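You operate a simulated robot arm through the tools that you are given. There is no shell and no other tool.

You are at the controls of a simulated two-armed robot. One attempt, no reset.

TASK
Pick up the yellow handheld radio with one hand, pass it to the other hand and put it on the side table.

Only the result counts: the job must be done as asked and must still hold three seconds after the hand-in. Knocking over, shifting, dropping, spilling or breaking anything else fails it.

THE ROBOT
Two 7-joint arms with two-finger parallel grippers on one trunk, on a base that moves. Base frame: it is fixed to the floor where the robot stands at the start and does not move with it; the origin is under the middle of the robot, x ahead of it, y to its left, z up; the surface under the hand at the start is at about z = 860. Lengths are in mm, angles in rad, forces in N, time in s.
The left shoulder is at the start at [50, 165, 1130], the right one opposite. With the tool pointing down near the work surface each hand reaches from about 240 to 700 mm from the robot's upright axis, wherever it stands, measured 20 degrees to its own side. Places, roughly: side table [-100, -1200, 700]. Payload 3.91 kg a hand.
Tool frame (each hand has its own): the origin (TCP) lies between the finger pads and is the grasp point; the fingertips stand 30 mm ahead of it; z points along the fingers, y is the line along which they close. The gripper opens to 110 mm. The fingers are 20 mm wide and 10 mm thick; the gripper's body (48 by 112 mm) begins 55 mm behind the TCP.
Orientation is that of the tool frame in the base frame, as a unit quaternion [w, x, y, z]. With the fingers straight down and closing along the base's y, the tool's x points along the base's -x, its y along +y and its z along -z.

THE INTERFACE
- The arms move only by the tool drive_tool. It takes "left_commands", "right_commands" or both (then of equal length, played together; a hand with none holds still); each is a list of rows, each a list of 3 entries, a list of its own where there are three numbers: the gripper command, from -1 (fully open) to 1 (shut), values between in proportion, then the shift along the tool's x, y, z in mm, then the turn, a rotation vector about the tool's x, y, z in rad. In form: [[grip, [dx, dy, dz], [rx, ry, rz]], ...]. A call has 1 to 20 rows; each row is the pose to reach, as a shift and turn from the pose commanded when the call began, along the tool's axes at that moment. Each row takes 0.2 s and may step no farther than 50 mm and 0.15 rad from the row before; otherwise, or with a gripper value out of range, the whole call is refused. Where a pose cannot be reached the arm comes as near as it can. A force on the tool above 40 N (or 10 N above the force at the start of the call, whichever is more), or a blocked arm, ends the call early, and 0.2 s more pass. The fingers move at their own pace (about 45 mm/s each) and stop on an object; they squeeze with about 40 N. The grip force told is the motor's: it shows also when the fingers shut on nothing. Time passes only in rows, and 0.2 s behind the last, so rows that repeat a pose let the fingers close. It gives the time, the measured TCP pose, the force on the tool (base axes), the opening and the grip force at its end, in the units of the frame above (readings bear some noise), with the torque about the TCP (base axes, N m) and any sound that the robot's microphone picked up.
- Cameras (640 x 400 px; columns grow to the right, rows downward): "scene" is now at [122.6, -11.6, 1317.2]; the picture's right is [-0.13, -0.99, 0.00], its down [-0.42, 0.05, -0.91] and it looks along [0.90, -0.12, -0.42] (base axes); focal length 258 px, centre (320, 200). "left" rides on the left gripper at [72, -17, -103] in its tool frame; the picture's right is [0.23, 0.97, 0.00], its down [-0.76, 0.18, -0.62] and it looks along [-0.61, 0.14, 0.78] (tool axes); focal length 222 px, centre (320, 200). "right" rides on the right gripper at [72, 17, -103] in its tool frame; the picture's right is [-0.23, 0.97, 0.00], its down [-0.76, -0.18, -0.62] and it looks along [-0.61, -0.14, 0.78] (tool axes); focal length 222 px, centre (320, 200). There is no depth. A picture from a camera that has moved, and an enlarged one, comes with that camera's place and axes in the base frame and with its lens.
- capture(camera): a new picture of that camera. The clock stands still meanwhile.
- lift_body(by): slides the trunk up (or, below 0, down) by that many mm; the arms and the scene camera ride with it, the base frame stays. It gives what a move gives, with no picture.
- steer(legs): drives the robot by 1 to 6 legs, each [ahead, left, turn to the left] in mm, mm and rad, along the robot's own axes; the way and the turn of a leg run together, so that a leg with both is an arc; at most 1500 mm and 3.142 rad a leg. The arms and the cameras ride along, it lands a little off, and it stops where it bumps. It gives what a move gives.
- turn_head(pan, tilt): turns the head with the scene camera to pan (to the left, within 1.396 rad either way) and tilt (down, from -0.506 to 1.204), counted from straight ahead of the robot. It gives what a move gives.
- inspect(camera, box): a new picture of the part [left, top, right, bottom] of that camera's present view, enlarged. The clock stands still meanwhile.
- job_done(): hands the job in; it is judged then, once.

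Places have to be worked out from the pictures, the camera data and where the tool is seen. Open the grippers and draw the arms clear of the work before you hand the job in, unless the task says otherwise.

The tools are called by a JSON object that holds its "fn" and its "kwargs". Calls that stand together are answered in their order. drive_tool: Moves the arms, as the interface text tells. Its arguments: {"type":"object","properties":{"left_commands":{"type":"array"},"right_commands":{"type":"array"}},"required":[]} The other tools are called the same way: lift_body (by) moves the trunk up or down; steer (legs) drives the base; turn_head (pan, tilt) turns the head that bears the scene camera; capture (camera) takes a picture; inspect (camera, box) takes an enlarged picture of a part of a camera's view; job_done () hands the job in.

At the start:

```text
time: 0.0
left_ee_pos: [412.2, 59.9, 1084.6]
left_ee_rot: [0.001, 0.0, 1.0, 0.0]
left_force: [-1.2, -0.2, -0.7]
left_moment: [0.01, 0.04, 0.0]
left_finger_gap: 110.1
left_grip_force: 0.0
right_ee_pos: [347.3, -230.3, 1180.8]
right_ee_rot: [0.001, 0.001, 1.0, 0.001]
right_force: [0.2, 0.1, 0.9]
right_moment: [0.0, 0.0, 0.01]
right_finger_gap: 109.6
right_grip_force: 0.1
trunk travel left (down, up): [-350.0, 153.0]
robot x, y, heading: [-0.1, 2.9, -0.001]
head pan, tilt (commanded): [-0.131, 0.433]
```

scene: 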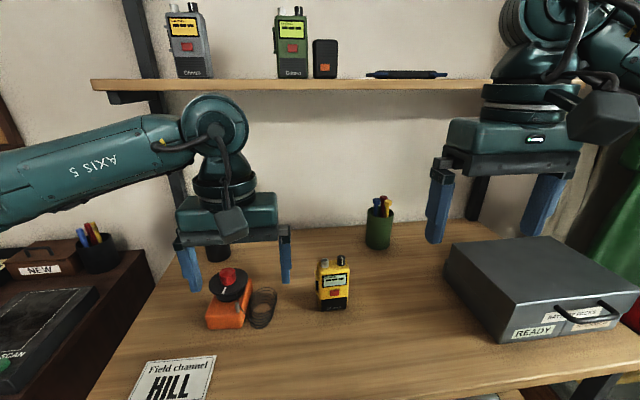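
right: 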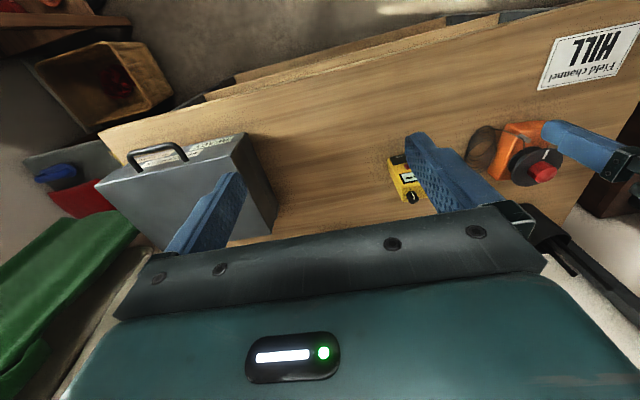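
left: 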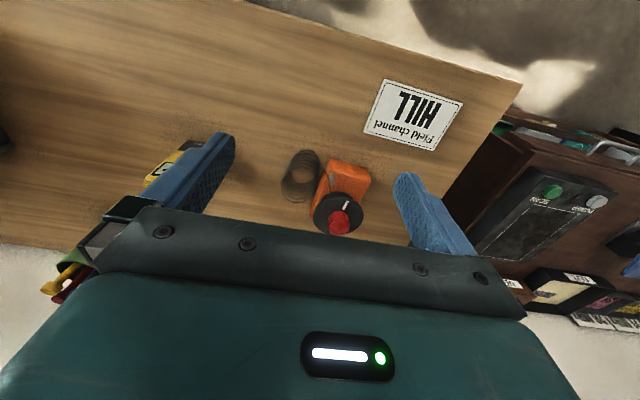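

The scene shows a yellow radio standing on the bench, an orange beacon near it, a grey case and a note. I'll inspect the radio and its surroundings more closely before planning.

{"fn": "inspect", "kwargs": {"camera": "scene", "box": [200, 230, 400, 355]}}

{"fn": "inspect", "kwargs": {"camera": "scene", "box": [150, 0, 460, 100]}}

{"fn": "inspect", "kwargs": {"camera": "left", "box": [100, 60, 480, 290]}}

```text
3.20 times, centred on (300, 292) of scene
camera zoom: at [122.6, -11.6, 1317.2], right [-0.13, -0.99, 0.0], down [-0.42, 0.05, -0.91], along [0.9, -0.12, -0.42], focal length 824 px, centre (384, -96)
```

zoom: 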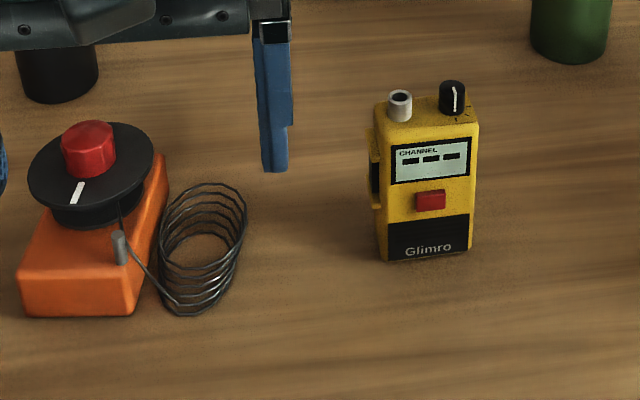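

```text
2.06 times, centred on (305, 50) of scene
camera zoom: at [122.6, -11.6, 1317.2], right [-0.13, -0.99, 0.0], down [-0.42, 0.05, -0.91], along [0.9, -0.12, -0.42], focal length 532 px, centre (351, 510)
```

zoom: 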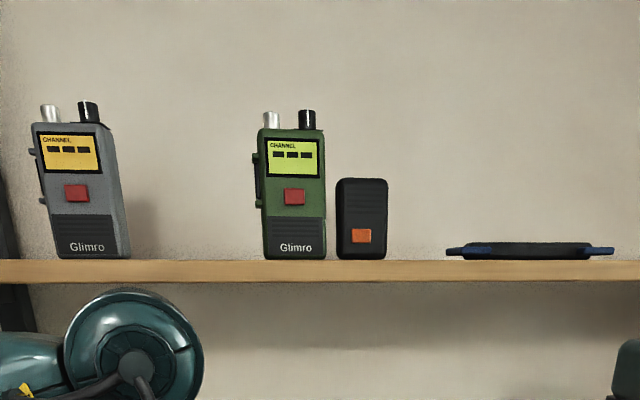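

```text
1.68 times, centred on (290, 175) of left
camera zoom: at [340.6, 43.2, 1187.6], right [-0.23, 0.97, 0.0], down [0.76, 0.18, 0.62], along [0.61, 0.14, -0.78], focal length 374 px, centre (370, 242)
```

zoom: 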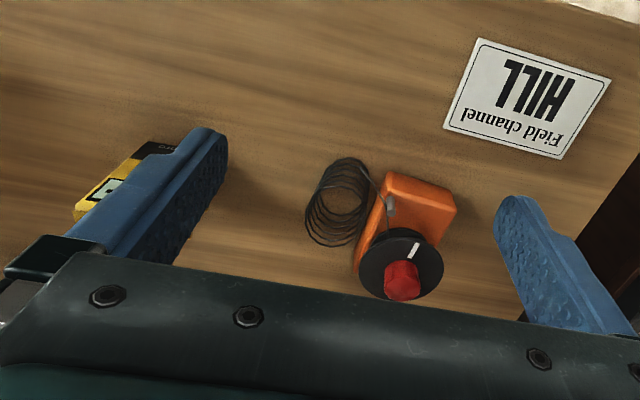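

The radio stands at roughly x 527–557, y −70…−127, about 113 mm tall plus knobs, facing the robot. Now I'll turn the head right to see the side table and the path there.

{"fn": "turn_head", "kwargs": {"pan": -1.39, "tilt": 0.5}}

{"fn": "capture", "kwargs": {"camera": "scene"}}

```text
time: 1.4
left_ee_pos: [412.4, 59.3, 1084.1]
left_ee_rot: [0.0, 0.0, 1.0, 0.0]
left_force: [0.2, 0.1, 0.0]
left_moment: [0.02, -0.01, 0.04]
left_finger_gap: 110.1
left_grip_force: 0.1
right_ee_pos: [347.5, -230.7, 1180.4]
right_ee_rot: [0.0, 0.001, 1.0, 0.0]
right_force: [0.5, -1.0, 0.5]
right_moment: [-0.03, 0.01, -0.03]
right_finger_gap: 110.0
right_grip_force: 0.0
trunk travel left (down, up): [-350.0, 153.0]
robot x, y, heading: [0.4, -0.8, -0.002]
head pan, tilt (commanded): [-1.389, 0.499]
```

```text
taken
camera scene: at [47.7, -89.1, 1311.1], right [-0.98, -0.18, 0.0], down [-0.09, 0.47, -0.88], along [0.16, -0.86, -0.48], focal length 258 px, centre (320, 200)
```

scene: 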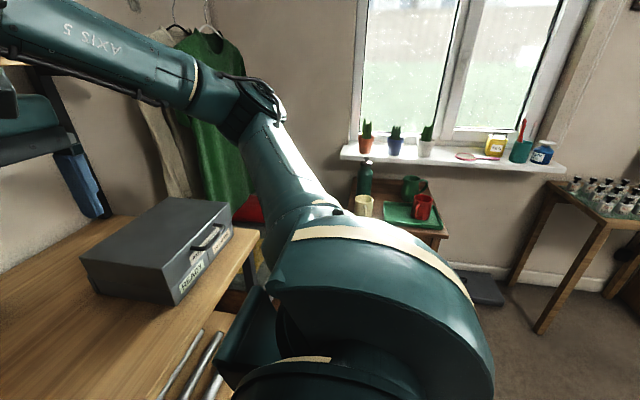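

The side table is under the window with mugs, tray and a bottle on it; the right arm partly hides it. I'll zoom in on it.

{"fn": "inspect", "kwargs": {"camera": "scene", "box": [320, 140, 520, 265]}}

{"fn": "inspect", "kwargs": {"camera": "scene", "box": [160, 140, 320, 400]}}

```text
3.20 times, centred on (420, 202) of scene
camera zoom: at [47.7, -89.1, 1311.1], right [-0.98, -0.18, 0.0], down [-0.09, 0.47, -0.88], along [0.16, -0.86, -0.48], focal length 824 px, centre (0, 192)
```

zoom: 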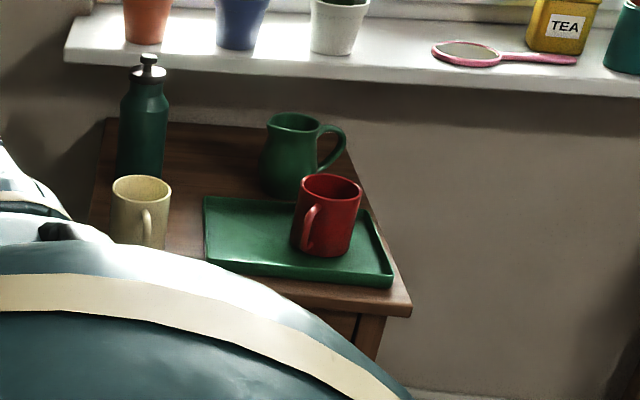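

```text
1.54 times, centred on (240, 270) of scene
camera zoom: at [47.7, -89.1, 1311.1], right [-0.98, -0.18, 0.0], down [-0.09, 0.47, -0.88], along [0.16, -0.86, -0.48], focal length 396 px, centre (443, 92)
```

zoom: 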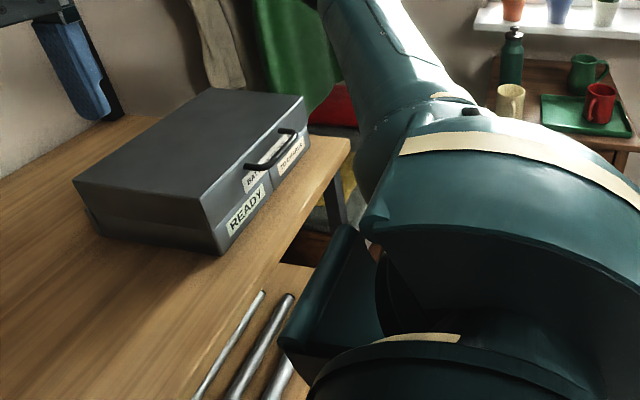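

The side table is cluttered, with some free wood between the bottle, the cream mug and the tray; I'll study it later from close by. Next I'll look back at the bench and yaw the right hand by −90° in free air, so its fingers close along the radio's thickness (x).

{"fn": "turn_head", "kwargs": {"pan": -0.15, "tilt": 0.6}}

{"fn": "drive_tool", "kwargs": {"right_commands": [[-1, [0, 0, 0], [0, 0, -0.14]], [-1, [0, 0, 0], [0, 0, -0.28]], [-1, [0, 0, 0], [0, 0, -0.42]], [-1, [0, 0, 0], [0, 0, -0.56]], [-1, [0, 0, 0], [0, 0, -0.7]], [-1, [0, 0, 0], [0, 0, -0.84]], [-1, [0, 0, 0], [0, 0, -0.98]], [-1, [0, 0, 0], [0, 0, -1.12]], [-1, [0, 0, 0], [0, 0, -1.26]], [-1, [0, 0, 0], [0, 0, -1.4]], [-1, [0, 0, 0], [0, 0, -1.5]], [-1, [0, 0, 0], [0, 0, -1.571]]]}}

{"fn": "capture", "kwargs": {"camera": "scene"}}

{"fn": "capture", "kwargs": {"camera": "right"}}

```text
time: 2.9
left_ee_pos: [410.7, 59.8, 1084.5]
left_ee_rot: [0.0, 0.0, 1.0, 0.0]
left_force: [-0.3, 0.5, -0.2]
left_moment: [-0.03, -0.01, -0.03]
left_finger_gap: 109.9
left_grip_force: 0.1
right_ee_pos: [347.6, -230.4, 1180.8]
right_ee_rot: [0.0, 0.0, 1.0, 0.0]
right_force: [0.0, -0.7, -0.5]
right_moment: [0.0, 0.01, 0.04]
right_finger_gap: 110.0
right_grip_force: 0.0
trunk travel left (down, up): [-350.0, 153.0]
robot x, y, heading: [-3.0, -0.1, 0.002]
head pan, tilt (commanded): [-0.15, 0.6]
```

```text
time: 5.5
left_ee_pos: [411.3, 60.1, 1083.9]
left_ee_rot: [0.0, 0.0, 1.0, 0.001]
left_force: [-0.5, 0.0, 0.0]
left_moment: [0.01, -0.03, -0.04]
left_finger_gap: 109.8
left_grip_force: 0.1
right_ee_pos: [264.0, -153.6, 1153.6]
right_ee_rot: [0.0, 0.707, -0.707, 0.0]
right_force: [-0.1, 0.7, 0.5]
right_moment: [0.01, 0.04, 0.01]
right_finger_gap: 109.9
right_grip_force: 0.1
right hand out of reach, approached as far as the arm can: row 8, 9, 10, 11, 12
trunk travel left (down, up): [-350.0, 153.0]
robot x, y, heading: [1.8, 1.0, -0.004]
head pan, tilt (commanded): [-0.15, 0.6]
```

```text
taken
camera scene: at [118.7, -12.6, 1302.0], right [-0.15, -0.99, 0.0], down [-0.56, 0.08, -0.83], along [0.82, -0.12, -0.56], focal length 258 px, centre (320, 200)
```

scene: 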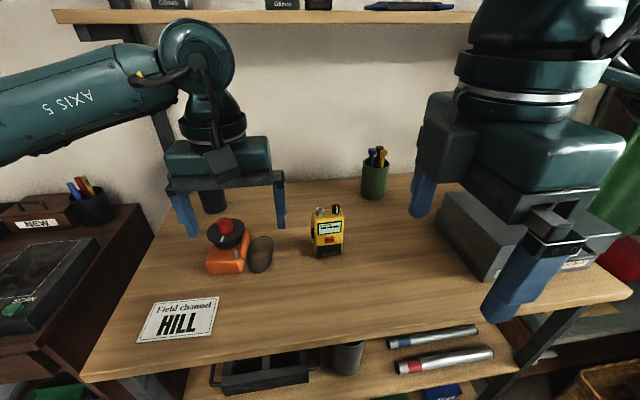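

```text
taken
camera right: at [246.2, -226.2, 1257.3], right [-0.97, 0.23, 0.0], down [0.18, 0.76, 0.62], along [0.14, 0.61, -0.78], focal length 222 px, centre (320, 200)
```

right: 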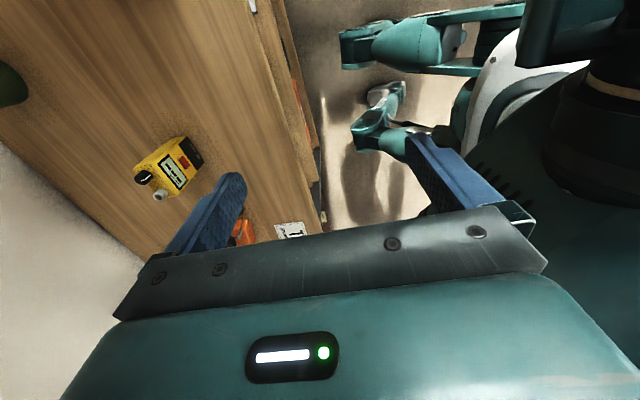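

The yaw itself is feasible, but near the robot's body the arm could not keep the position. I'll move the right hand forward and down to open space over the bench (right of the radio), where this orientation should be reachable.

{"fn": "drive_tool", "kwargs": {"right_commands": [[-1, [0, -30, 10], [0, 0, 0]], [-1, [0, -65, 20], [0, 0, 0]], [-1, [0, -100, 30], [0, 0, 0]], [-1, [0, -135, 40], [0, 0, 0]], [-1, [0, -165, 50], [0, 0, 0]], [-1, [0, -165, 50], [0, 0, 0]]]}}

{"fn": "capture", "kwargs": {"camera": "right"}}

```text
time: 6.9
left_ee_pos: [412.3, 58.5, 1083.7]
left_ee_rot: [0.0, -0.001, 1.0, 0.001]
left_force: [0.0, 0.5, -0.3]
left_moment: [0.03, -0.03, -0.02]
left_finger_gap: 110.0
left_grip_force: 0.0
right_ee_pos: [312.5, -96.2, 1099.2]
right_ee_rot: [0.001, -0.707, 0.708, 0.001]
right_force: [0.6, 0.6, 0.4]
right_moment: [0.0, -0.03, 0.02]
right_finger_gap: 110.0
right_grip_force: 0.0
right hand out of reach, approached as far as the arm can: row 1, 2, 3, 4, 5, 6
trunk travel left (down, up): [-350.0, 153.0]
robot x, y, heading: [2.9, -1.4, 0.0]
head pan, tilt (commanded): [-0.15, 0.6]
```

```text
taken
camera right: at [294.2, -168.6, 1201.5], right [-0.97, 0.23, 0.0], down [0.18, 0.76, 0.62], along [0.14, 0.61, -0.78], focal length 222 px, centre (320, 200)
```

right: 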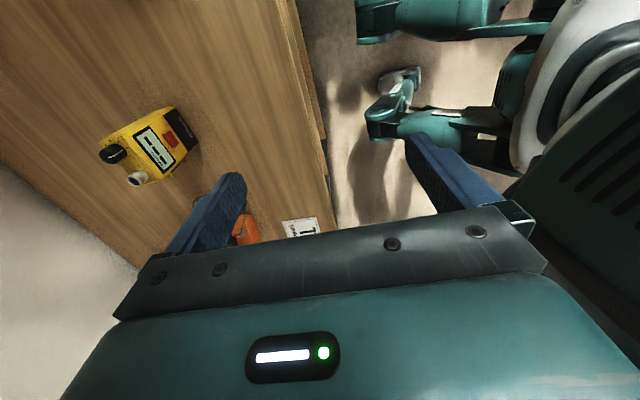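

The inward yaw hits a joint limit (the arm traded position for orientation). I'll undo the yaw and see where the hand comes to rest, then test the other direction.

{"fn": "drive_tool", "kwargs": {"right_commands": [[-1, [0, 0, 0], [0, 0, 0.14]], [-1, [0, 0, 0], [0, 0, 0.28]], [-1, [0, 0, 0], [0, 0, 0.42]], [-1, [0, 0, 0], [0, 0, 0.56]], [-1, [0, 0, 0], [0, 0, 0.7]], [-1, [0, 0, 0], [0, 0, 0.84]], [-1, [0, 0, 0], [0, 0, 0.98]], [-1, [0, 0, 0], [0, 0, 1.12]], [-1, [0, 0, 0], [0, 0, 1.26]], [-1, [0, 0, 0], [0, 0, 1.4]], [-1, [0, 0, 0], [0, 0, 1.5]], [-1, [0, 0, 0], [0, 0, 1.571]], [-1, [0, 0, 0], [0, 0, 1.571]]]}}

{"fn": "capture", "kwargs": {"camera": "scene"}}

```text
time: 9.7
left_ee_pos: [411.6, 59.6, 1084.0]
left_ee_rot: [0.0, 0.0, 1.0, 0.0]
left_force: [0.1, -0.8, 0.7]
left_moment: [0.02, 0.01, 0.02]
left_finger_gap: 110.0
left_grip_force: 0.0
right_ee_pos: [309.2, -101.0, 1096.8]
right_ee_rot: [0.0, 0.001, 1.0, 0.0]
right_force: [0.1, 0.9, 0.4]
right_moment: [-0.04, -0.02, -0.01]
right_finger_gap: 109.7
right_grip_force: 0.0
trunk travel left (down, up): [-350.0, 153.0]
robot x, y, heading: [0.4, 3.6, -0.0]
head pan, tilt (commanded): [-0.15, 0.6]
```

```text
taken
camera scene: at [118.6, -12.8, 1302.0], right [-0.15, -0.99, 0.0], down [-0.56, 0.08, -0.83], along [0.82, -0.12, -0.56], focal length 258 px, centre (320, 200)
```

scene: 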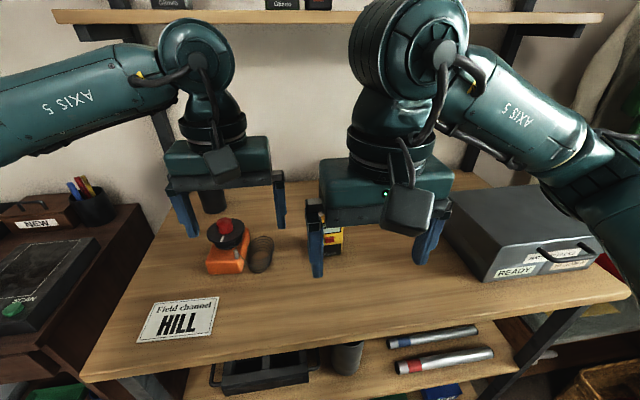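

The right hand is back in the default orientation at (309, −101, 1097), clear of everything. I'll move it out to about (450, −250, 1100) and then test a +90° yaw there.

{"fn": "drive_tool", "kwargs": {"right_commands": [[-1, [-15, -45, 0], [0, 0, 0]], [-1, [-40, -85, 0], [0, 0, 0]], [-1, [-75, -120, 0], [0, 0, 0]], [-1, [-110, -150, 0], [0, 0, 0]], [-1, [-141, -150, 0], [0, 0, 0]], [-1, [-141, -150, 0], [0, 0, 0]]]}}

{"fn": "drive_tool", "kwargs": {"right_commands": [[-1, [0, 0, 0], [0, 0, 0.14]], [-1, [0, 0, 0], [0, 0, 0.28]], [-1, [0, 0, 0], [0, 0, 0.42]], [-1, [0, 0, 0], [0, 0, 0.56]], [-1, [0, 0, 0], [0, 0, 0.7]], [-1, [0, 0, 0], [0, 0, 0.84]], [-1, [0, 0, 0], [0, 0, 0.98]], [-1, [0, 0, 0], [0, 0, 1.12]], [-1, [0, 0, 0], [0, 0, 1.26]], [-1, [0, 0, 0], [0, 0, 1.4]], [-1, [0, 0, 0], [0, 0, 1.5]], [-1, [0, 0, 0], [0, 0, 1.571]], [-1, [0, 0, 0], [0, 0, 1.571]]]}}

{"fn": "capture", "kwargs": {"camera": "scene"}}

{"fn": "capture", "kwargs": {"camera": "right"}}

```text
time: 11.1
left_ee_pos: [412.7, 58.6, 1084.8]
left_ee_rot: [0.0, 0.0, 1.0, 0.0]
left_force: [0.1, -0.9, -0.3]
left_moment: [0.01, 0.02, -0.04]
left_finger_gap: 109.9
left_grip_force: 0.1
right_ee_pos: [450.5, -249.1, 1095.9]
right_ee_rot: [-0.001, 0.0, 1.0, 0.0]
right_force: [0.0, -0.1, 0.0]
right_moment: [-0.02, 0.02, -0.01]
right_finger_gap: 110.2
right_grip_force: 0.0
trunk travel left (down, up): [-350.0, 153.0]
robot x, y, heading: [-1.7, 2.0, -0.001]
head pan, tilt (commanded): [-0.15, 0.6]
```

```text
time: 13.9
left_ee_pos: [412.1, 59.2, 1084.0]
left_ee_rot: [0.0, 0.0, 1.0, 0.0]
left_force: [-0.6, 0.3, 0.4]
left_moment: [-0.03, 0.0, -0.02]
left_finger_gap: 109.8
left_grip_force: 0.1
right_ee_pos: [449.8, -249.7, 1095.7]
right_ee_rot: [0.0, 0.708, 0.706, 0.0]
right_force: [0.2, -0.5, 0.1]
right_moment: [-0.04, 0.03, -0.03]
right_finger_gap: 110.0
right_grip_force: 0.1
trunk travel left (down, up): [-350.0, 153.0]
robot x, y, heading: [-4.1, -1.1, -0.002]
head pan, tilt (commanded): [-0.15, 0.6]
```

```text
taken
camera scene: at [118.6, -12.8, 1302.0], right [-0.15, -0.99, 0.0], down [-0.56, 0.08, -0.83], along [0.82, -0.12, -0.56], focal length 258 px, centre (320, 200)
```

scene: 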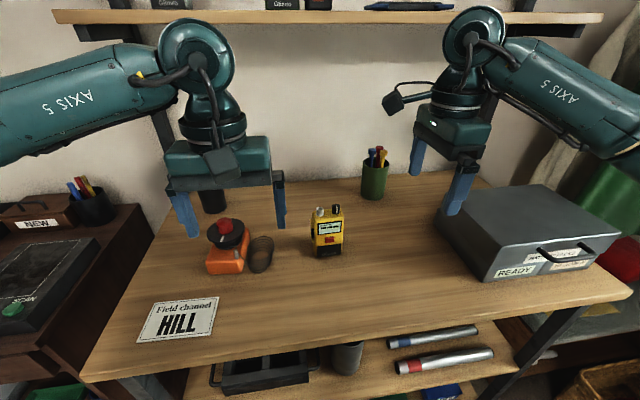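

```text
taken
camera right: at [466.3, -177.6, 1199.4], right [0.97, -0.23, 0.0], down [-0.18, -0.76, 0.62], along [-0.14, -0.61, -0.78], focal length 222 px, centre (320, 200)
```

right: 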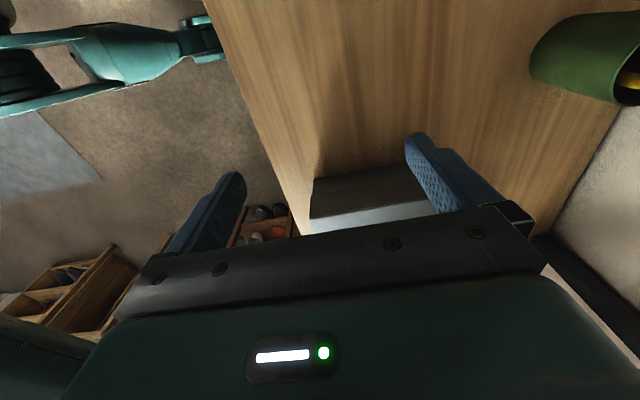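

The +90° yaw works well for the right hand (tool x = +Y, y = +X), and the camera will end on top once I tilt the fingers toward +Y. I'll zoom in on the radio again from this head pose for a second position fix.

{"fn": "inspect", "kwargs": {"camera": "scene", "box": [280, 190, 380, 270]}}

{"fn": "inspect", "kwargs": {"camera": "left", "box": [60, 100, 260, 260]}}

```text
5.00 times, centred on (330, 230) of scene
camera zoom: at [118.6, -12.8, 1302.0], right [-0.15, -0.99, 0.0], down [-0.56, 0.08, -0.83], along [0.82, -0.12, -0.56], focal length 1288 px, centre (270, 50)
```

zoom: 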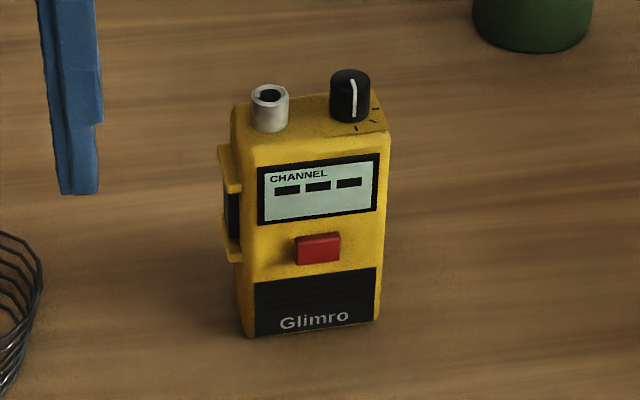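

```text
2.50 times, centred on (160, 180) of left
camera zoom: at [340.6, 43.2, 1187.6], right [-0.23, 0.97, 0.0], down [0.76, 0.18, 0.62], along [0.61, 0.14, -0.78], focal length 555 px, centre (720, 250)
```

zoom: 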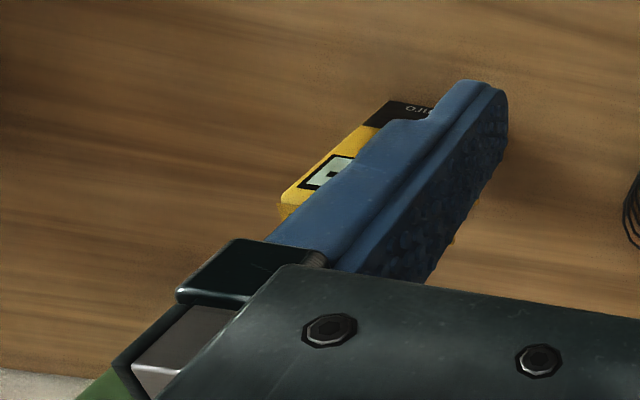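

The radio is about 58 × 29 mm with its centre near (543, −97), body top at z≈971 and knobs to ≈996, with a PTT bracket on its left side. I'll tilt the right hand by 1.1 rad toward +Y in free air to check that the arm manages this low side grasp.

{"fn": "drive_tool", "kwargs": {"right_commands": [[-1, [0, 0, 0], [0, 0.14, 0]], [-1, [0, 0, 0], [0, 0.28, 0]], [-1, [0, 0, 0], [0, 0.42, 0]], [-1, [0, 0, 0], [0, 0.56, 0]], [-1, [0, 0, 0], [0, 0.7, 0]], [-1, [0, 0, 0], [0, 0.84, 0]], [-1, [0, 0, 0], [0, 0.98, 0]], [-1, [0, 0, 0], [0, 1.1, 0]], [-1, [0, 0, 0], [0, 1.1, 0]]]}}

{"fn": "capture", "kwargs": {"camera": "scene"}}

{"fn": "capture", "kwargs": {"camera": "right"}}

```text
time: 15.9
left_ee_pos: [412.3, 60.0, 1084.0]
left_ee_rot: [0.001, 0.0, 1.0, 0.0]
left_force: [-0.4, -0.1, 0.2]
left_moment: [-0.02, 0.01, 0.0]
left_finger_gap: 110.0
left_grip_force: 0.1
right_ee_pos: [449.6, -250.0, 1096.3]
right_ee_rot: [-0.37, 0.602, 0.603, 0.37]
right_force: [-0.3, 0.2, -1.7]
right_moment: [-0.03, -0.02, 0.0]
right_finger_gap: 110.2
right_grip_force: 0.0
trunk travel left (down, up): [-350.0, 153.0]
robot x, y, heading: [-1.5, -5.1, 0.001]
head pan, tilt (commanded): [-0.15, 0.6]
```

```text
taken
camera scene: at [118.6, -12.8, 1302.0], right [-0.15, -0.99, 0.0], down [-0.56, 0.08, -0.83], along [0.82, -0.12, -0.56], focal length 258 px, centre (320, 200)
```

scene: 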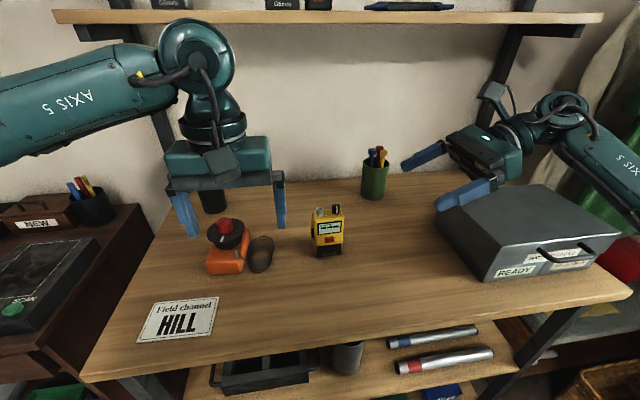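

```text
taken
camera right: at [466.2, -310.0, 1206.9], right [0.97, -0.1, -0.2], down [-0.18, -0.9, -0.4], along [-0.14, 0.42, -0.9], focal length 222 px, centre (320, 200)
```

right: 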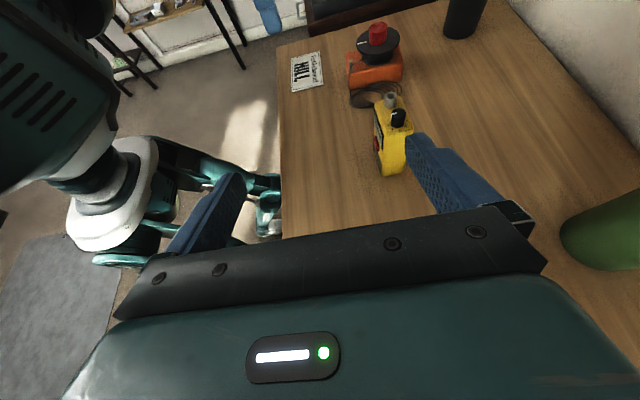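

The tilted posture is reachable and the right camera sees the radio. To keep the elbow and forearm well above the grey case while reaching low, I'll raise the trunk first, which lifts everything straight up into free air.

{"fn": "lift_body", "kwargs": {"by": 140}}

{"fn": "capture", "kwargs": {"camera": "scene"}}

```text
time: 17.5
left_ee_pos: [412.8, 59.9, 1223.9]
left_ee_rot: [0.0, 0.0, 1.0, 0.0]
left_force: [0.0, -0.2, -0.4]
left_moment: [-0.02, -0.03, 0.0]
left_finger_gap: 109.9
left_grip_force: 0.3
right_ee_pos: [449.7, -250.1, 1235.6]
right_ee_rot: [-0.369, 0.603, 0.603, 0.37]
right_force: [-0.4, 1.1, -0.2]
right_moment: [0.0, -0.01, 0.04]
right_finger_gap: 110.1
right_grip_force: 0.1
trunk travel left (down, up): [-490.0, 13.0]
robot x, y, heading: [-1.8, 4.0, 0.0]
head pan, tilt (commanded): [-0.15, 0.6]
```

```text
taken
camera scene: at [118.7, -12.9, 1441.9], right [-0.15, -0.99, 0.0], down [-0.56, 0.08, -0.82], along [0.82, -0.12, -0.57], focal length 258 px, centre (320, 200)
```

scene: 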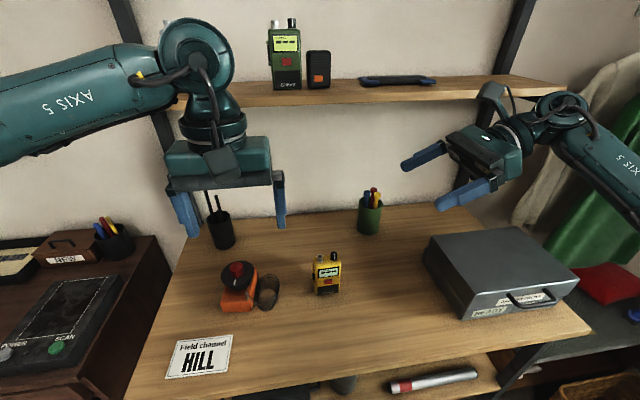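

Two views give the shelf front edge at x≈690, z≈1300, so I'll stay clear of it. I'll zoom in on the radio and case once more from this higher viewpoint to triangulate their height.

{"fn": "inspect", "kwargs": {"camera": "scene", "box": [280, 230, 380, 310]}}

{"fn": "inspect", "kwargs": {"camera": "scene", "box": [400, 200, 600, 325]}}

```text
5.00 times, centred on (330, 270) of scene
camera zoom: at [118.7, -12.9, 1441.9], right [-0.15, -0.99, 0.0], down [-0.56, 0.08, -0.82], along [0.82, -0.12, -0.57], focal length 1288 px, centre (270, -150)
```

zoom: 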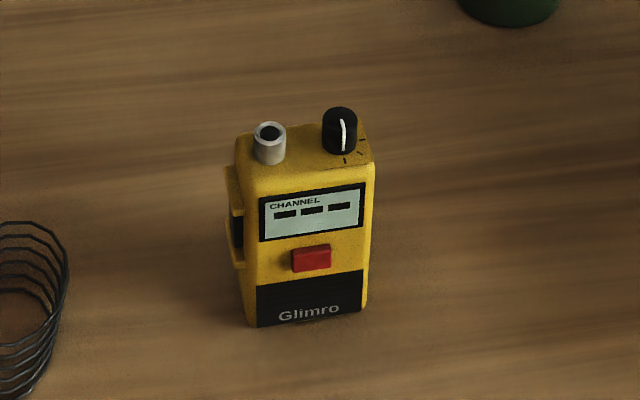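

```text
3.20 times, centred on (500, 262) of scene
camera zoom: at [118.7, -12.9, 1441.9], right [-0.15, -0.99, 0.0], down [-0.56, 0.08, -0.82], along [0.82, -0.12, -0.57], focal length 824 px, centre (-256, 0)
```

zoom: 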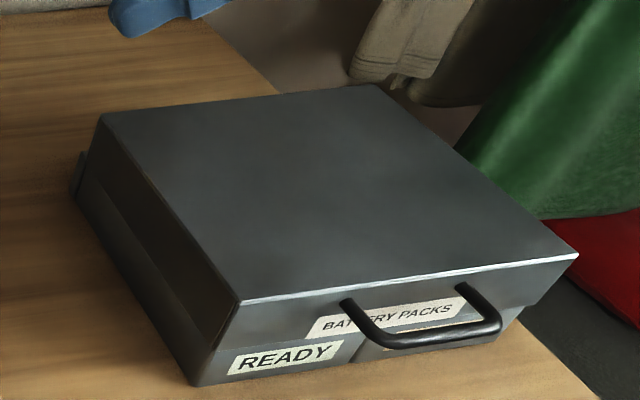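

The case spans x 409–600, y −395…−657 with its top at z≈961, and the bench surface is at about 860–864. I'll move the right hand to (543, −249, 1100) first and check the arm's clearance to the case.

{"fn": "drive_tool", "kwargs": {"right_commands": [[-1, [-30, 23, 15], [0, 0, 0]], [-1, [-60, 46, 31], [0, 0, 0]], [-1, [-90, 70, 46], [0, 0, 0]], [-1, [-121.2, 93, 61.7], [0, 0, 0]], [-1, [-121.2, 93, 61.7], [0, 0, 0]]]}}

{"fn": "turn_head", "kwargs": {"pan": -0.6, "tilt": 0.6}}

{"fn": "capture", "kwargs": {"camera": "scene"}}

{"fn": "capture", "kwargs": {"camera": "right"}}

```text
time: 18.7
left_ee_pos: [412.2, 59.6, 1224.0]
left_ee_rot: [0.0, 0.001, 1.0, -0.001]
left_force: [-0.9, 0.6, -0.6]
left_moment: [0.04, 0.01, 0.01]
left_finger_gap: 109.7
left_grip_force: 0.1
right_ee_pos: [544.7, -249.5, 1099.0]
right_ee_rot: [-0.369, 0.603, 0.603, 0.369]
right_force: [-0.1, 1.1, 0.0]
right_moment: [-0.02, 0.01, 0.01]
right_finger_gap: 109.6
right_grip_force: 0.0
trunk travel left (down, up): [-490.0, 13.0]
robot x, y, heading: [0.5, 0.6, -0.001]
head pan, tilt (commanded): [-0.15, 0.6]
```

```text
time: 19.6
left_ee_pos: [412.4, 59.8, 1224.5]
left_ee_rot: [0.0, 0.0, 1.0, 0.0]
left_force: [-0.2, 0.2, -0.5]
left_moment: [0.01, 0.02, -0.02]
left_finger_gap: 110.1
left_grip_force: 0.2
right_ee_pos: [545.4, -250.2, 1098.0]
right_ee_rot: [-0.369, 0.603, 0.603, 0.369]
right_force: [-0.2, -0.7, -0.5]
right_moment: [0.0, 0.0, 0.02]
right_finger_gap: 110.0
right_grip_force: 0.0
trunk travel left (down, up): [-490.0, 13.0]
robot x, y, heading: [1.6, 3.3, -0.003]
head pan, tilt (commanded): [-0.6, 0.6]
```

```text
taken
camera scene: at [104.2, -49.5, 1442.0], right [-0.56, -0.83, 0.0], down [-0.47, 0.32, -0.83], along [0.68, -0.47, -0.56], focal length 258 px, centre (320, 200)
```

scene: 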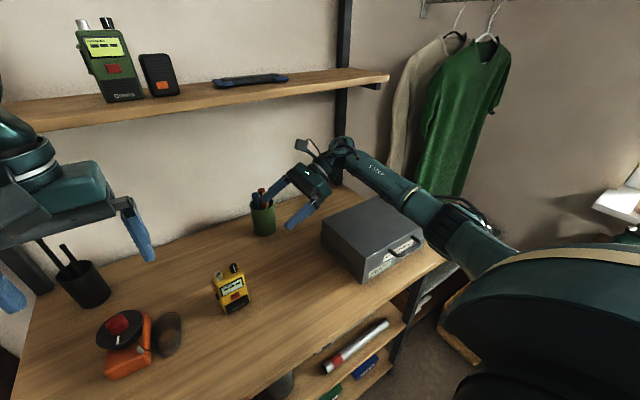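

```text
taken
camera right: at [560.9, -310.0, 1210.2], right [0.97, -0.1, -0.2], down [-0.18, -0.9, -0.4], along [-0.14, 0.42, -0.9], focal length 222 px, centre (320, 200)
```

right: 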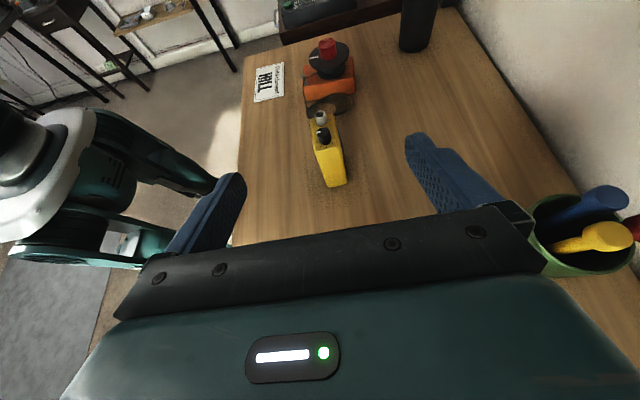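

The pen cup (x≥725) and case are clear of the planned path, and the stretched arm keeps the forearm left of and above the case. I'll descend to a pre-grasp at about (543, −205, 990) and check with the right camera.

{"fn": "drive_tool", "kwargs": {"right_commands": [[-1, [-19, -0.5, 22], [0, 0, 0]], [-1, [-38, -1, 45], [0, 0, 0]], [-1, [-57, -1.5, 67], [0, 0, 0]], [-1, [-76.3, -2, 89.3], [0, 0, 0]], [-1, [-76.3, -2, 89.3], [0, 0, 0]]]}}

{"fn": "capture", "kwargs": {"camera": "scene"}}

{"fn": "capture", "kwargs": {"camera": "right"}}

```text
time: 20.8
left_ee_pos: [411.0, 59.7, 1224.1]
left_ee_rot: [0.0, 0.0, 1.0, 0.0]
left_force: [0.0, -0.2, 0.3]
left_moment: [0.01, -0.01, -0.01]
left_finger_gap: 110.1
left_grip_force: 0.1
right_ee_pos: [540.9, -205.4, 990.9]
right_ee_rot: [-0.369, 0.603, 0.603, 0.369]
right_force: [0.1, 0.4, 1.5]
right_moment: [0.0, 0.02, -0.06]
right_finger_gap: 109.8
right_grip_force: 0.0
trunk travel left (down, up): [-490.0, 13.0]
robot x, y, heading: [2.4, -0.9, 0.002]
head pan, tilt (commanded): [-0.6, 0.6]
```

```text
taken
camera scene: at [104.0, -49.6, 1442.0], right [-0.56, -0.83, 0.0], down [-0.47, 0.32, -0.83], along [0.68, -0.47, -0.56], focal length 258 px, centre (320, 200)
```

scene: 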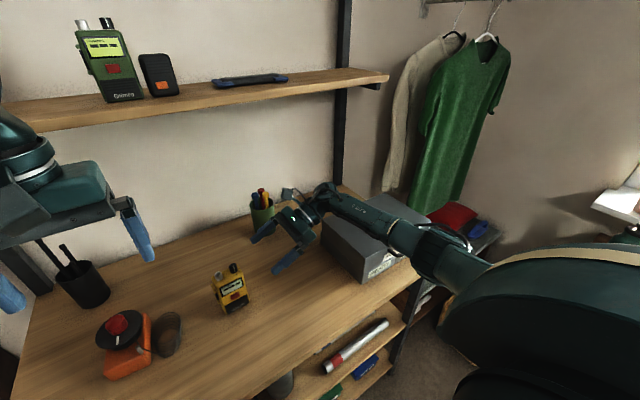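

```text
taken
camera right: at [557.4, -265.2, 1101.5], right [0.97, -0.1, -0.2], down [-0.18, -0.9, -0.4], along [-0.14, 0.42, -0.9], focal length 222 px, centre (320, 200)
```

right: 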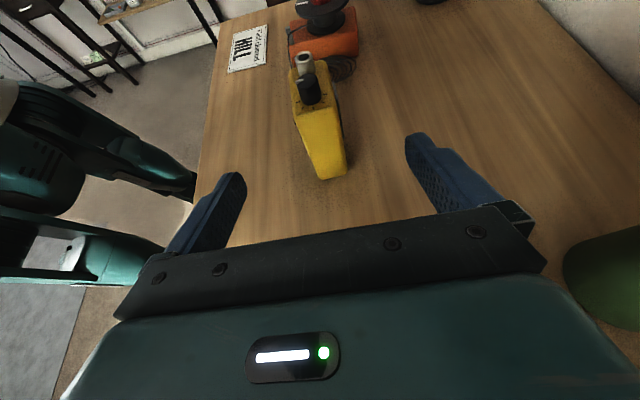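

The radio sits centred between the open fingers. I'll zoom in with the right camera to fix the x-centre and check the radio's back before the final approach.

{"fn": "inspect", "kwargs": {"camera": "right", "box": [260, 30, 400, 200]}}

{"fn": "inspect", "kwargs": {"camera": "scene", "box": [190, 170, 430, 320]}}

```text
2.35 times, centred on (330, 115) of right
camera zoom: at [557.4, -265.2, 1101.5], right [0.97, -0.1, -0.2], down [-0.18, -0.9, -0.4], along [-0.14, 0.42, -0.9], focal length 523 px, centre (296, 400)
```

zoom: 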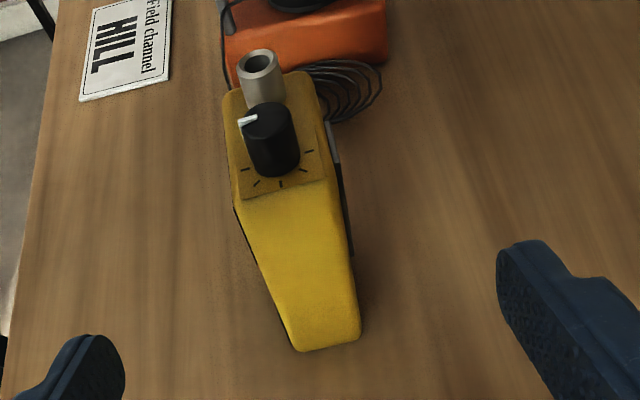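

```text
2.67 times, centred on (310, 245) of scene
camera zoom: at [104.0, -49.6, 1442.0], right [-0.56, -0.83, 0.0], down [-0.47, 0.32, -0.83], along [0.68, -0.47, -0.56], focal length 687 px, centre (347, 80)
```

zoom: 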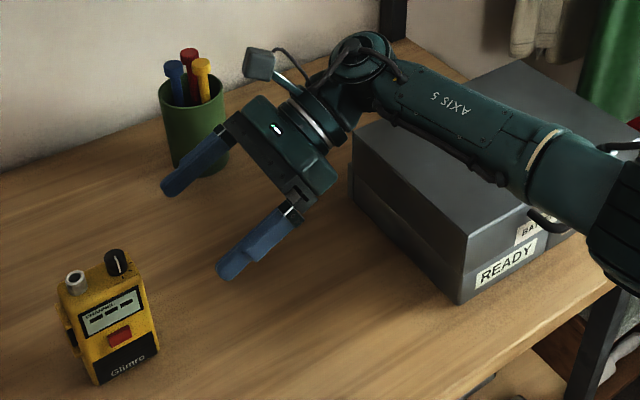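

The right camera puts the radio's base at x≈524–557 (centre ≈541), right edge y≈−125, and shows a belt clip on the upper back; the lower body is flat. I'll move diagonally in to (542, −116, 894) with the fingers open, straddling the lower right part.

{"fn": "drive_tool", "kwargs": {"right_commands": [[-1, [-8, 0, 21], [0, 0, 0]], [-1, [-16, 0, 42], [0, 0, 0]], [-1, [-24, 0.5, 63], [0, 0, 0]], [-1, [-31, 0.5, 84], [0, 0, 0]], [-1, [-38, 1, 104], [0, 0, 0]], [-1, [-45.6, 1, 123.1], [0, 0, 0]], [-1, [-45.6, 1, 123.1], [0, 0, 0]]]}}

{"fn": "capture", "kwargs": {"camera": "scene"}}

{"fn": "capture", "kwargs": {"camera": "right"}}

```text
time: 22.4
left_ee_pos: [412.3, 60.4, 1224.7]
left_ee_rot: [0.0, 0.0, 1.0, 0.0]
left_force: [0.5, -0.7, -0.7]
left_moment: [-0.01, 0.02, 0.02]
left_finger_gap: 110.0
left_grip_force: 0.0
right_ee_pos: [542.2, -114.4, 894.3]
right_ee_rot: [-0.369, 0.603, 0.603, 0.369]
right_force: [0.4, 0.4, -0.4]
right_moment: [0.03, 0.02, 0.02]
right_finger_gap: 110.0
right_grip_force: 0.0
trunk travel left (down, up): [-490.0, 13.0]
robot x, y, heading: [1.0, -3.1, -0.002]
head pan, tilt (commanded): [-0.6, 0.6]
```

```text
taken
camera scene: at [104.0, -49.7, 1442.0], right [-0.56, -0.83, 0.0], down [-0.47, 0.32, -0.83], along [0.68, -0.47, -0.56], focal length 258 px, centre (320, 200)
```

scene: 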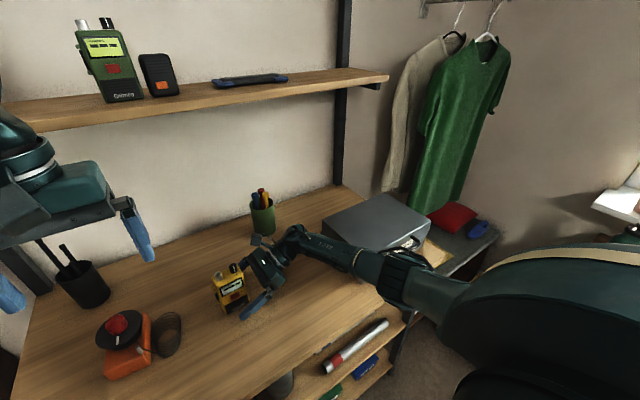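

```text
taken
camera right: at [558.2, -174.5, 1005.2], right [0.97, -0.1, -0.2], down [-0.18, -0.9, -0.4], along [-0.14, 0.42, -0.9], focal length 222 px, centre (320, 200)
```

right: 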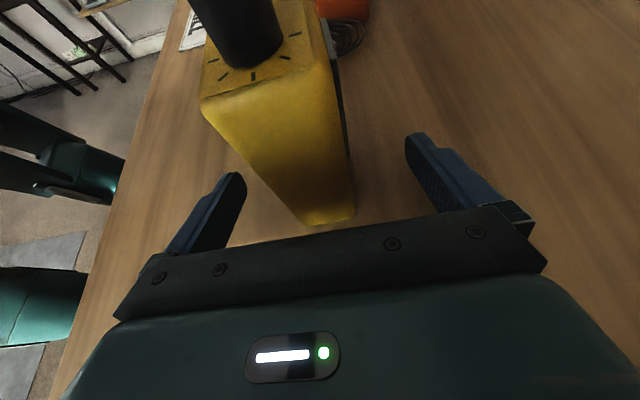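

The hand is in place at (542, −114, 894) with no contact, straddling the radio. I'll close the gripper gently, holding the pose.

{"fn": "inspect", "kwargs": {"camera": "scene", "box": [190, 220, 320, 330]}}

{"fn": "drive_tool", "kwargs": {"right_commands": [[-0.5, [0, 0, 0], [0, 0, 0]], [0, [0, 0, 0], [0, 0, 0]], [0.3, [0, 0, 0], [0, 0, 0]], [0.6, [0, 0, 0], [0, 0, 0]], [1, [0, 0, 0], [0, 0, 0]], [1, [0, 0, 0], [0, 0, 0]], [1, [0, 0, 0], [0, 0, 0]]]}}

{"fn": "inspect", "kwargs": {"camera": "scene", "box": [190, 220, 320, 330]}}

{"fn": "capture", "kwargs": {"camera": "right"}}

```text
3.64 times, centred on (255, 275) of scene
camera zoom: at [104.0, -49.7, 1442.0], right [-0.56, -0.83, 0.0], down [-0.47, 0.32, -0.83], along [0.68, -0.47, -0.56], focal length 937 px, centre (556, -73)
```

zoom: 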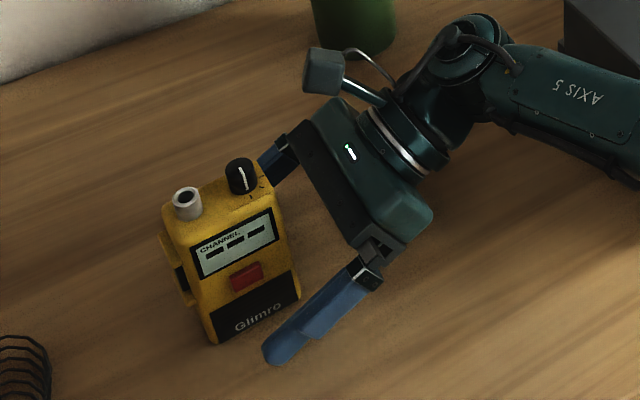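

```text
time: 24.0
left_ee_pos: [411.6, 60.6, 1224.8]
left_ee_rot: [0.0, 0.0, 1.0, 0.0]
left_force: [0.2, 0.5, -0.3]
left_moment: [0.02, 0.04, 0.02]
left_finger_gap: 110.1
left_grip_force: 0.0
right_ee_pos: [542.2, -114.6, 894.0]
right_ee_rot: [-0.37, 0.603, 0.603, 0.37]
right_force: [-0.5, 0.9, -0.1]
right_moment: [0.06, 0.04, -0.01]
right_finger_gap: 37.5
right_grip_force: 40.0
trunk travel left (down, up): [-490.0, 13.0]
robot x, y, heading: [2.7, 2.7, -0.003]
head pan, tilt (commanded): [-0.6, 0.6]
```

```text
3.64 times, centred on (255, 275) of scene
camera zoom: at [104.1, -49.5, 1442.0], right [-0.56, -0.83, 0.0], down [-0.47, 0.32, -0.83], along [0.68, -0.47, -0.56], focal length 937 px, centre (556, -73)
```

zoom: 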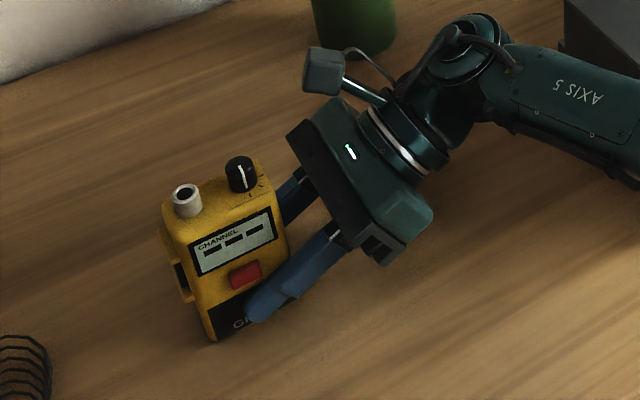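

```text
taken
camera right: at [558.2, -174.4, 1005.4], right [0.97, -0.1, -0.2], down [-0.18, -0.9, -0.4], along [-0.14, 0.42, -0.9], focal length 222 px, centre (320, 200)
```

right: 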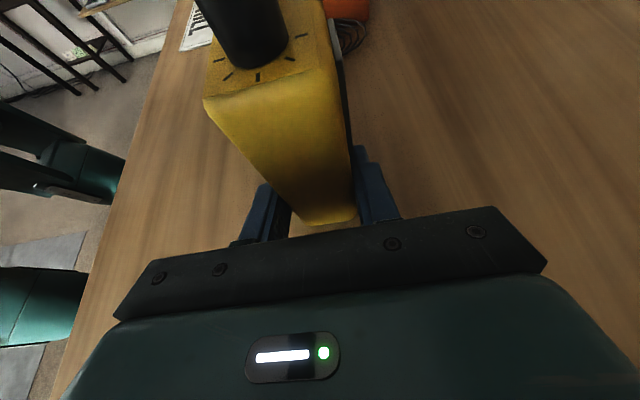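

The grip closed at 37.5 mm with 40 N, and the radio stayed upright. I'll lift it straight up by 40 mm and check that it stays in the grip.

{"fn": "drive_tool", "kwargs": {"right_commands": [[1, [8.9, 0, -4.5], [0, 0, 0]], [1, [17.8, 0, -9.1], [0, 0, 0]], [1, [26.7, 0, -13.6], [0, 0, 0]], [1, [35.6, 0, -18.1], [0, 0, 0]], [1, [35.6, 0, -18.1], [0, 0, 0]]]}}

{"fn": "inspect", "kwargs": {"camera": "scene", "box": [190, 200, 320, 330]}}

{"fn": "capture", "kwargs": {"camera": "right"}}

```text
time: 25.2
left_ee_pos: [412.7, 59.1, 1224.2]
left_ee_rot: [0.0, 0.0, 1.0, 0.0]
left_force: [-0.8, 0.5, -0.5]
left_moment: [-0.02, 0.01, -0.01]
left_finger_gap: 109.7
left_grip_force: 0.1
right_ee_pos: [542.0, -115.5, 935.5]
right_ee_rot: [-0.37, 0.603, 0.603, 0.37]
right_force: [0.2, -0.3, -3.0]
right_moment: [-0.08, 0.0, 0.0]
right_finger_gap: 37.7
right_grip_force: 39.7
trunk travel left (down, up): [-490.0, 13.0]
robot x, y, heading: [-5.5, 0.0, 0.004]
head pan, tilt (commanded): [-0.6, 0.6]
```

```text
3.08 times, centred on (255, 265) of scene
camera zoom: at [104.5, -49.6, 1441.9], right [-0.56, -0.83, 0.0], down [-0.47, 0.32, -0.82], along [0.68, -0.47, -0.57], focal length 793 px, centre (520, 0)
```

zoom: 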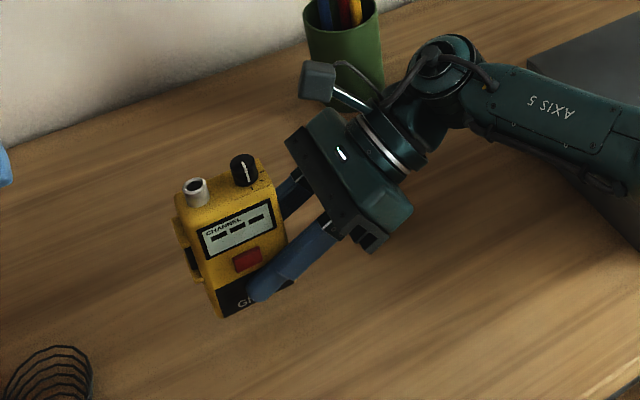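

```text
taken
camera right: at [558.6, -175.6, 1045.5], right [0.97, -0.1, -0.2], down [-0.18, -0.9, -0.4], along [-0.14, 0.42, -0.9], focal length 222 px, centre (320, 200)
```

right: 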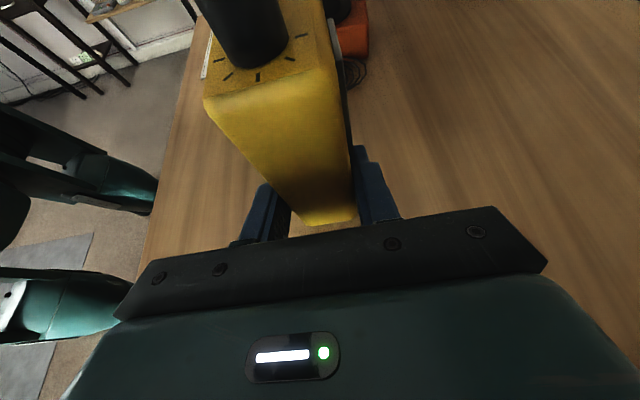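

The radio is held firmly, with about 3 N of load. Next, before bringing the hands together, I'll yaw the left hand by −90° in free air (fingers closing along x) to test that it's reachable.

{"fn": "drive_tool", "kwargs": {"left_commands": [[-1, [0, 0, 0], [0, 0, -0.14]], [-1, [0, 0, 0], [0, 0, -0.28]], [-1, [0, 0, 0], [0, 0, -0.42]], [-1, [0, 0, 0], [0, 0, -0.56]], [-1, [0, 0, 0], [0, 0, -0.7]], [-1, [0, 0, 0], [0, 0, -0.84]], [-1, [0, 0, 0], [0, 0, -0.98]], [-1, [0, 0, 0], [0, 0, -1.12]], [-1, [0, 0, 0], [0, 0, -1.26]], [-1, [0, 0, 0], [0, 0, -1.4]], [-1, [0, 0, 0], [0, 0, -1.5]], [-1, [0, 0, 0], [0, 0, -1.571]], [-1, [0, 0, 0], [0, 0, -1.571]]]}}

{"fn": "turn_head", "kwargs": {"pan": -0.1, "tilt": 0.6}}

{"fn": "capture", "kwargs": {"camera": "scene"}}

```text
time: 28.0
left_ee_pos: [412.0, 59.9, 1225.4]
left_ee_rot: [-0.001, 0.708, -0.707, 0.0]
left_force: [0.1, -0.2, 0.1]
left_moment: [-0.01, -0.02, -0.01]
left_finger_gap: 110.0
left_grip_force: 0.1
right_ee_pos: [543.1, -116.3, 935.0]
right_ee_rot: [-0.37, 0.603, 0.603, 0.369]
right_force: [0.8, -0.4, -2.7]
right_moment: [-0.04, -0.01, 0.01]
right_finger_gap: 37.6
right_grip_force: 39.8
trunk travel left (down, up): [-490.0, 13.0]
robot x, y, heading: [0.8, 0.7, -0.001]
head pan, tilt (commanded): [-0.6, 0.6]
```

```text
time: 29.0
left_ee_pos: [413.0, 60.7, 1225.6]
left_ee_rot: [0.0, -0.707, 0.707, -0.001]
left_force: [0.1, 0.2, -0.3]
left_moment: [0.01, -0.01, -0.01]
left_finger_gap: 110.0
left_grip_force: 0.2
right_ee_pos: [542.8, -116.5, 934.1]
right_ee_rot: [-0.37, 0.603, 0.603, 0.37]
right_force: [-0.1, 0.5, -3.9]
right_moment: [-0.05, 0.01, 0.0]
right_finger_gap: 37.7
right_grip_force: 40.2
trunk travel left (down, up): [-490.0, 13.0]
robot x, y, heading: [3.3, -0.4, -0.002]
head pan, tilt (commanded): [-0.099, 0.6]
```

```text
taken
camera scene: at [119.4, -8.5, 1441.9], right [-0.1, -0.99, 0.0], down [-0.56, 0.06, -0.82], along [0.82, -0.08, -0.57], focal length 258 px, centre (320, 200)
```

scene: 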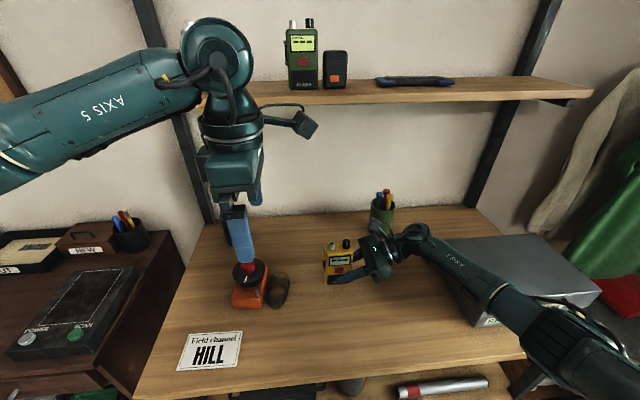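

Left yaw −90° works. Now I'll raise the radio to about z=1070 and bring it to (480, −17), just in front of the robot's middle and well below the left fingers (tips at z≈1195).

{"fn": "drive_tool", "kwargs": {"right_commands": [[1, [30, 0, -15.3], [0, 0, 0]], [1, [60, 0, -30.6], [0, 0, 0]], [1, [90, 0, -45.9], [0, 0, 0]], [1, [120.3, 0, -61.2], [0, 0, 0]], [1, [131, -16, -39], [0, 0, 0]], [1, [143, -32, -17], [0, 0, 0]], [1, [154, -48, 5], [0, 0, 0]], [1, [165.2, -63, 27], [0, 0, 0]], [1, [165.2, -63, 27], [0, 0, 0]]]}}

{"fn": "capture", "kwargs": {"camera": "scene"}}

{"fn": "capture", "kwargs": {"camera": "right"}}

{"fn": "capture", "kwargs": {"camera": "left"}}

```text
time: 31.0
left_ee_pos: [412.9, 60.2, 1225.3]
left_ee_rot: [0.001, -0.706, 0.708, 0.001]
left_force: [1.0, -0.4, 0.9]
left_moment: [0.03, -0.01, 0.02]
left_finger_gap: 110.3
left_grip_force: 0.1
right_ee_pos: [478.7, -15.9, 1069.9]
right_ee_rot: [-0.37, 0.603, 0.602, 0.37]
right_force: [0.2, -0.2, -2.9]
right_moment: [-0.02, 0.02, -0.06]
right_finger_gap: 37.7
right_grip_force: 39.5
trunk travel left (down, up): [-490.0, 13.0]
robot x, y, heading: [-5.1, -0.8, 0.004]
head pan, tilt (commanded): [-0.099, 0.6]
```

```text
taken
camera scene: at [119.5, -8.7, 1441.9], right [-0.1, -0.99, 0.0], down [-0.56, 0.06, -0.82], along [0.82, -0.08, -0.57], focal length 258 px, centre (320, 200)
```

scene: 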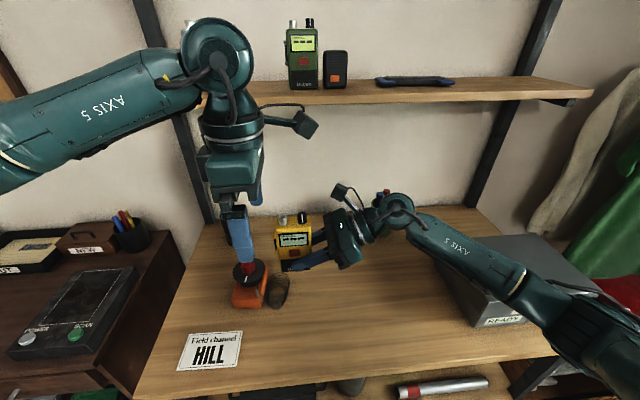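

```text
taken
camera right: at [493.8, -76.2, 1181.5], right [0.97, -0.1, -0.2], down [-0.18, -0.9, -0.4], along [-0.14, 0.42, -0.9], focal length 222 px, centre (320, 200)
```

right: 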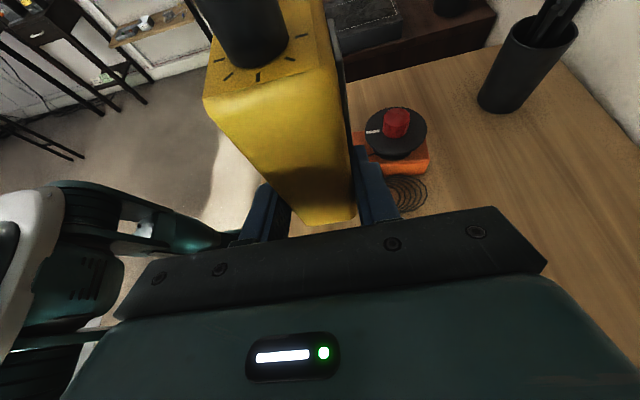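

```text
taken
camera left: at [429.8, -12.2, 1327.7], right [-0.97, -0.23, 0.0], down [-0.18, 0.76, 0.62], along [-0.14, 0.61, -0.78], focal length 222 px, centre (320, 200)
```

left: 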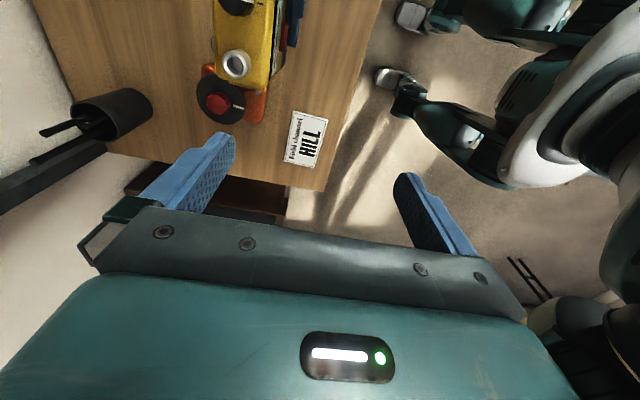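

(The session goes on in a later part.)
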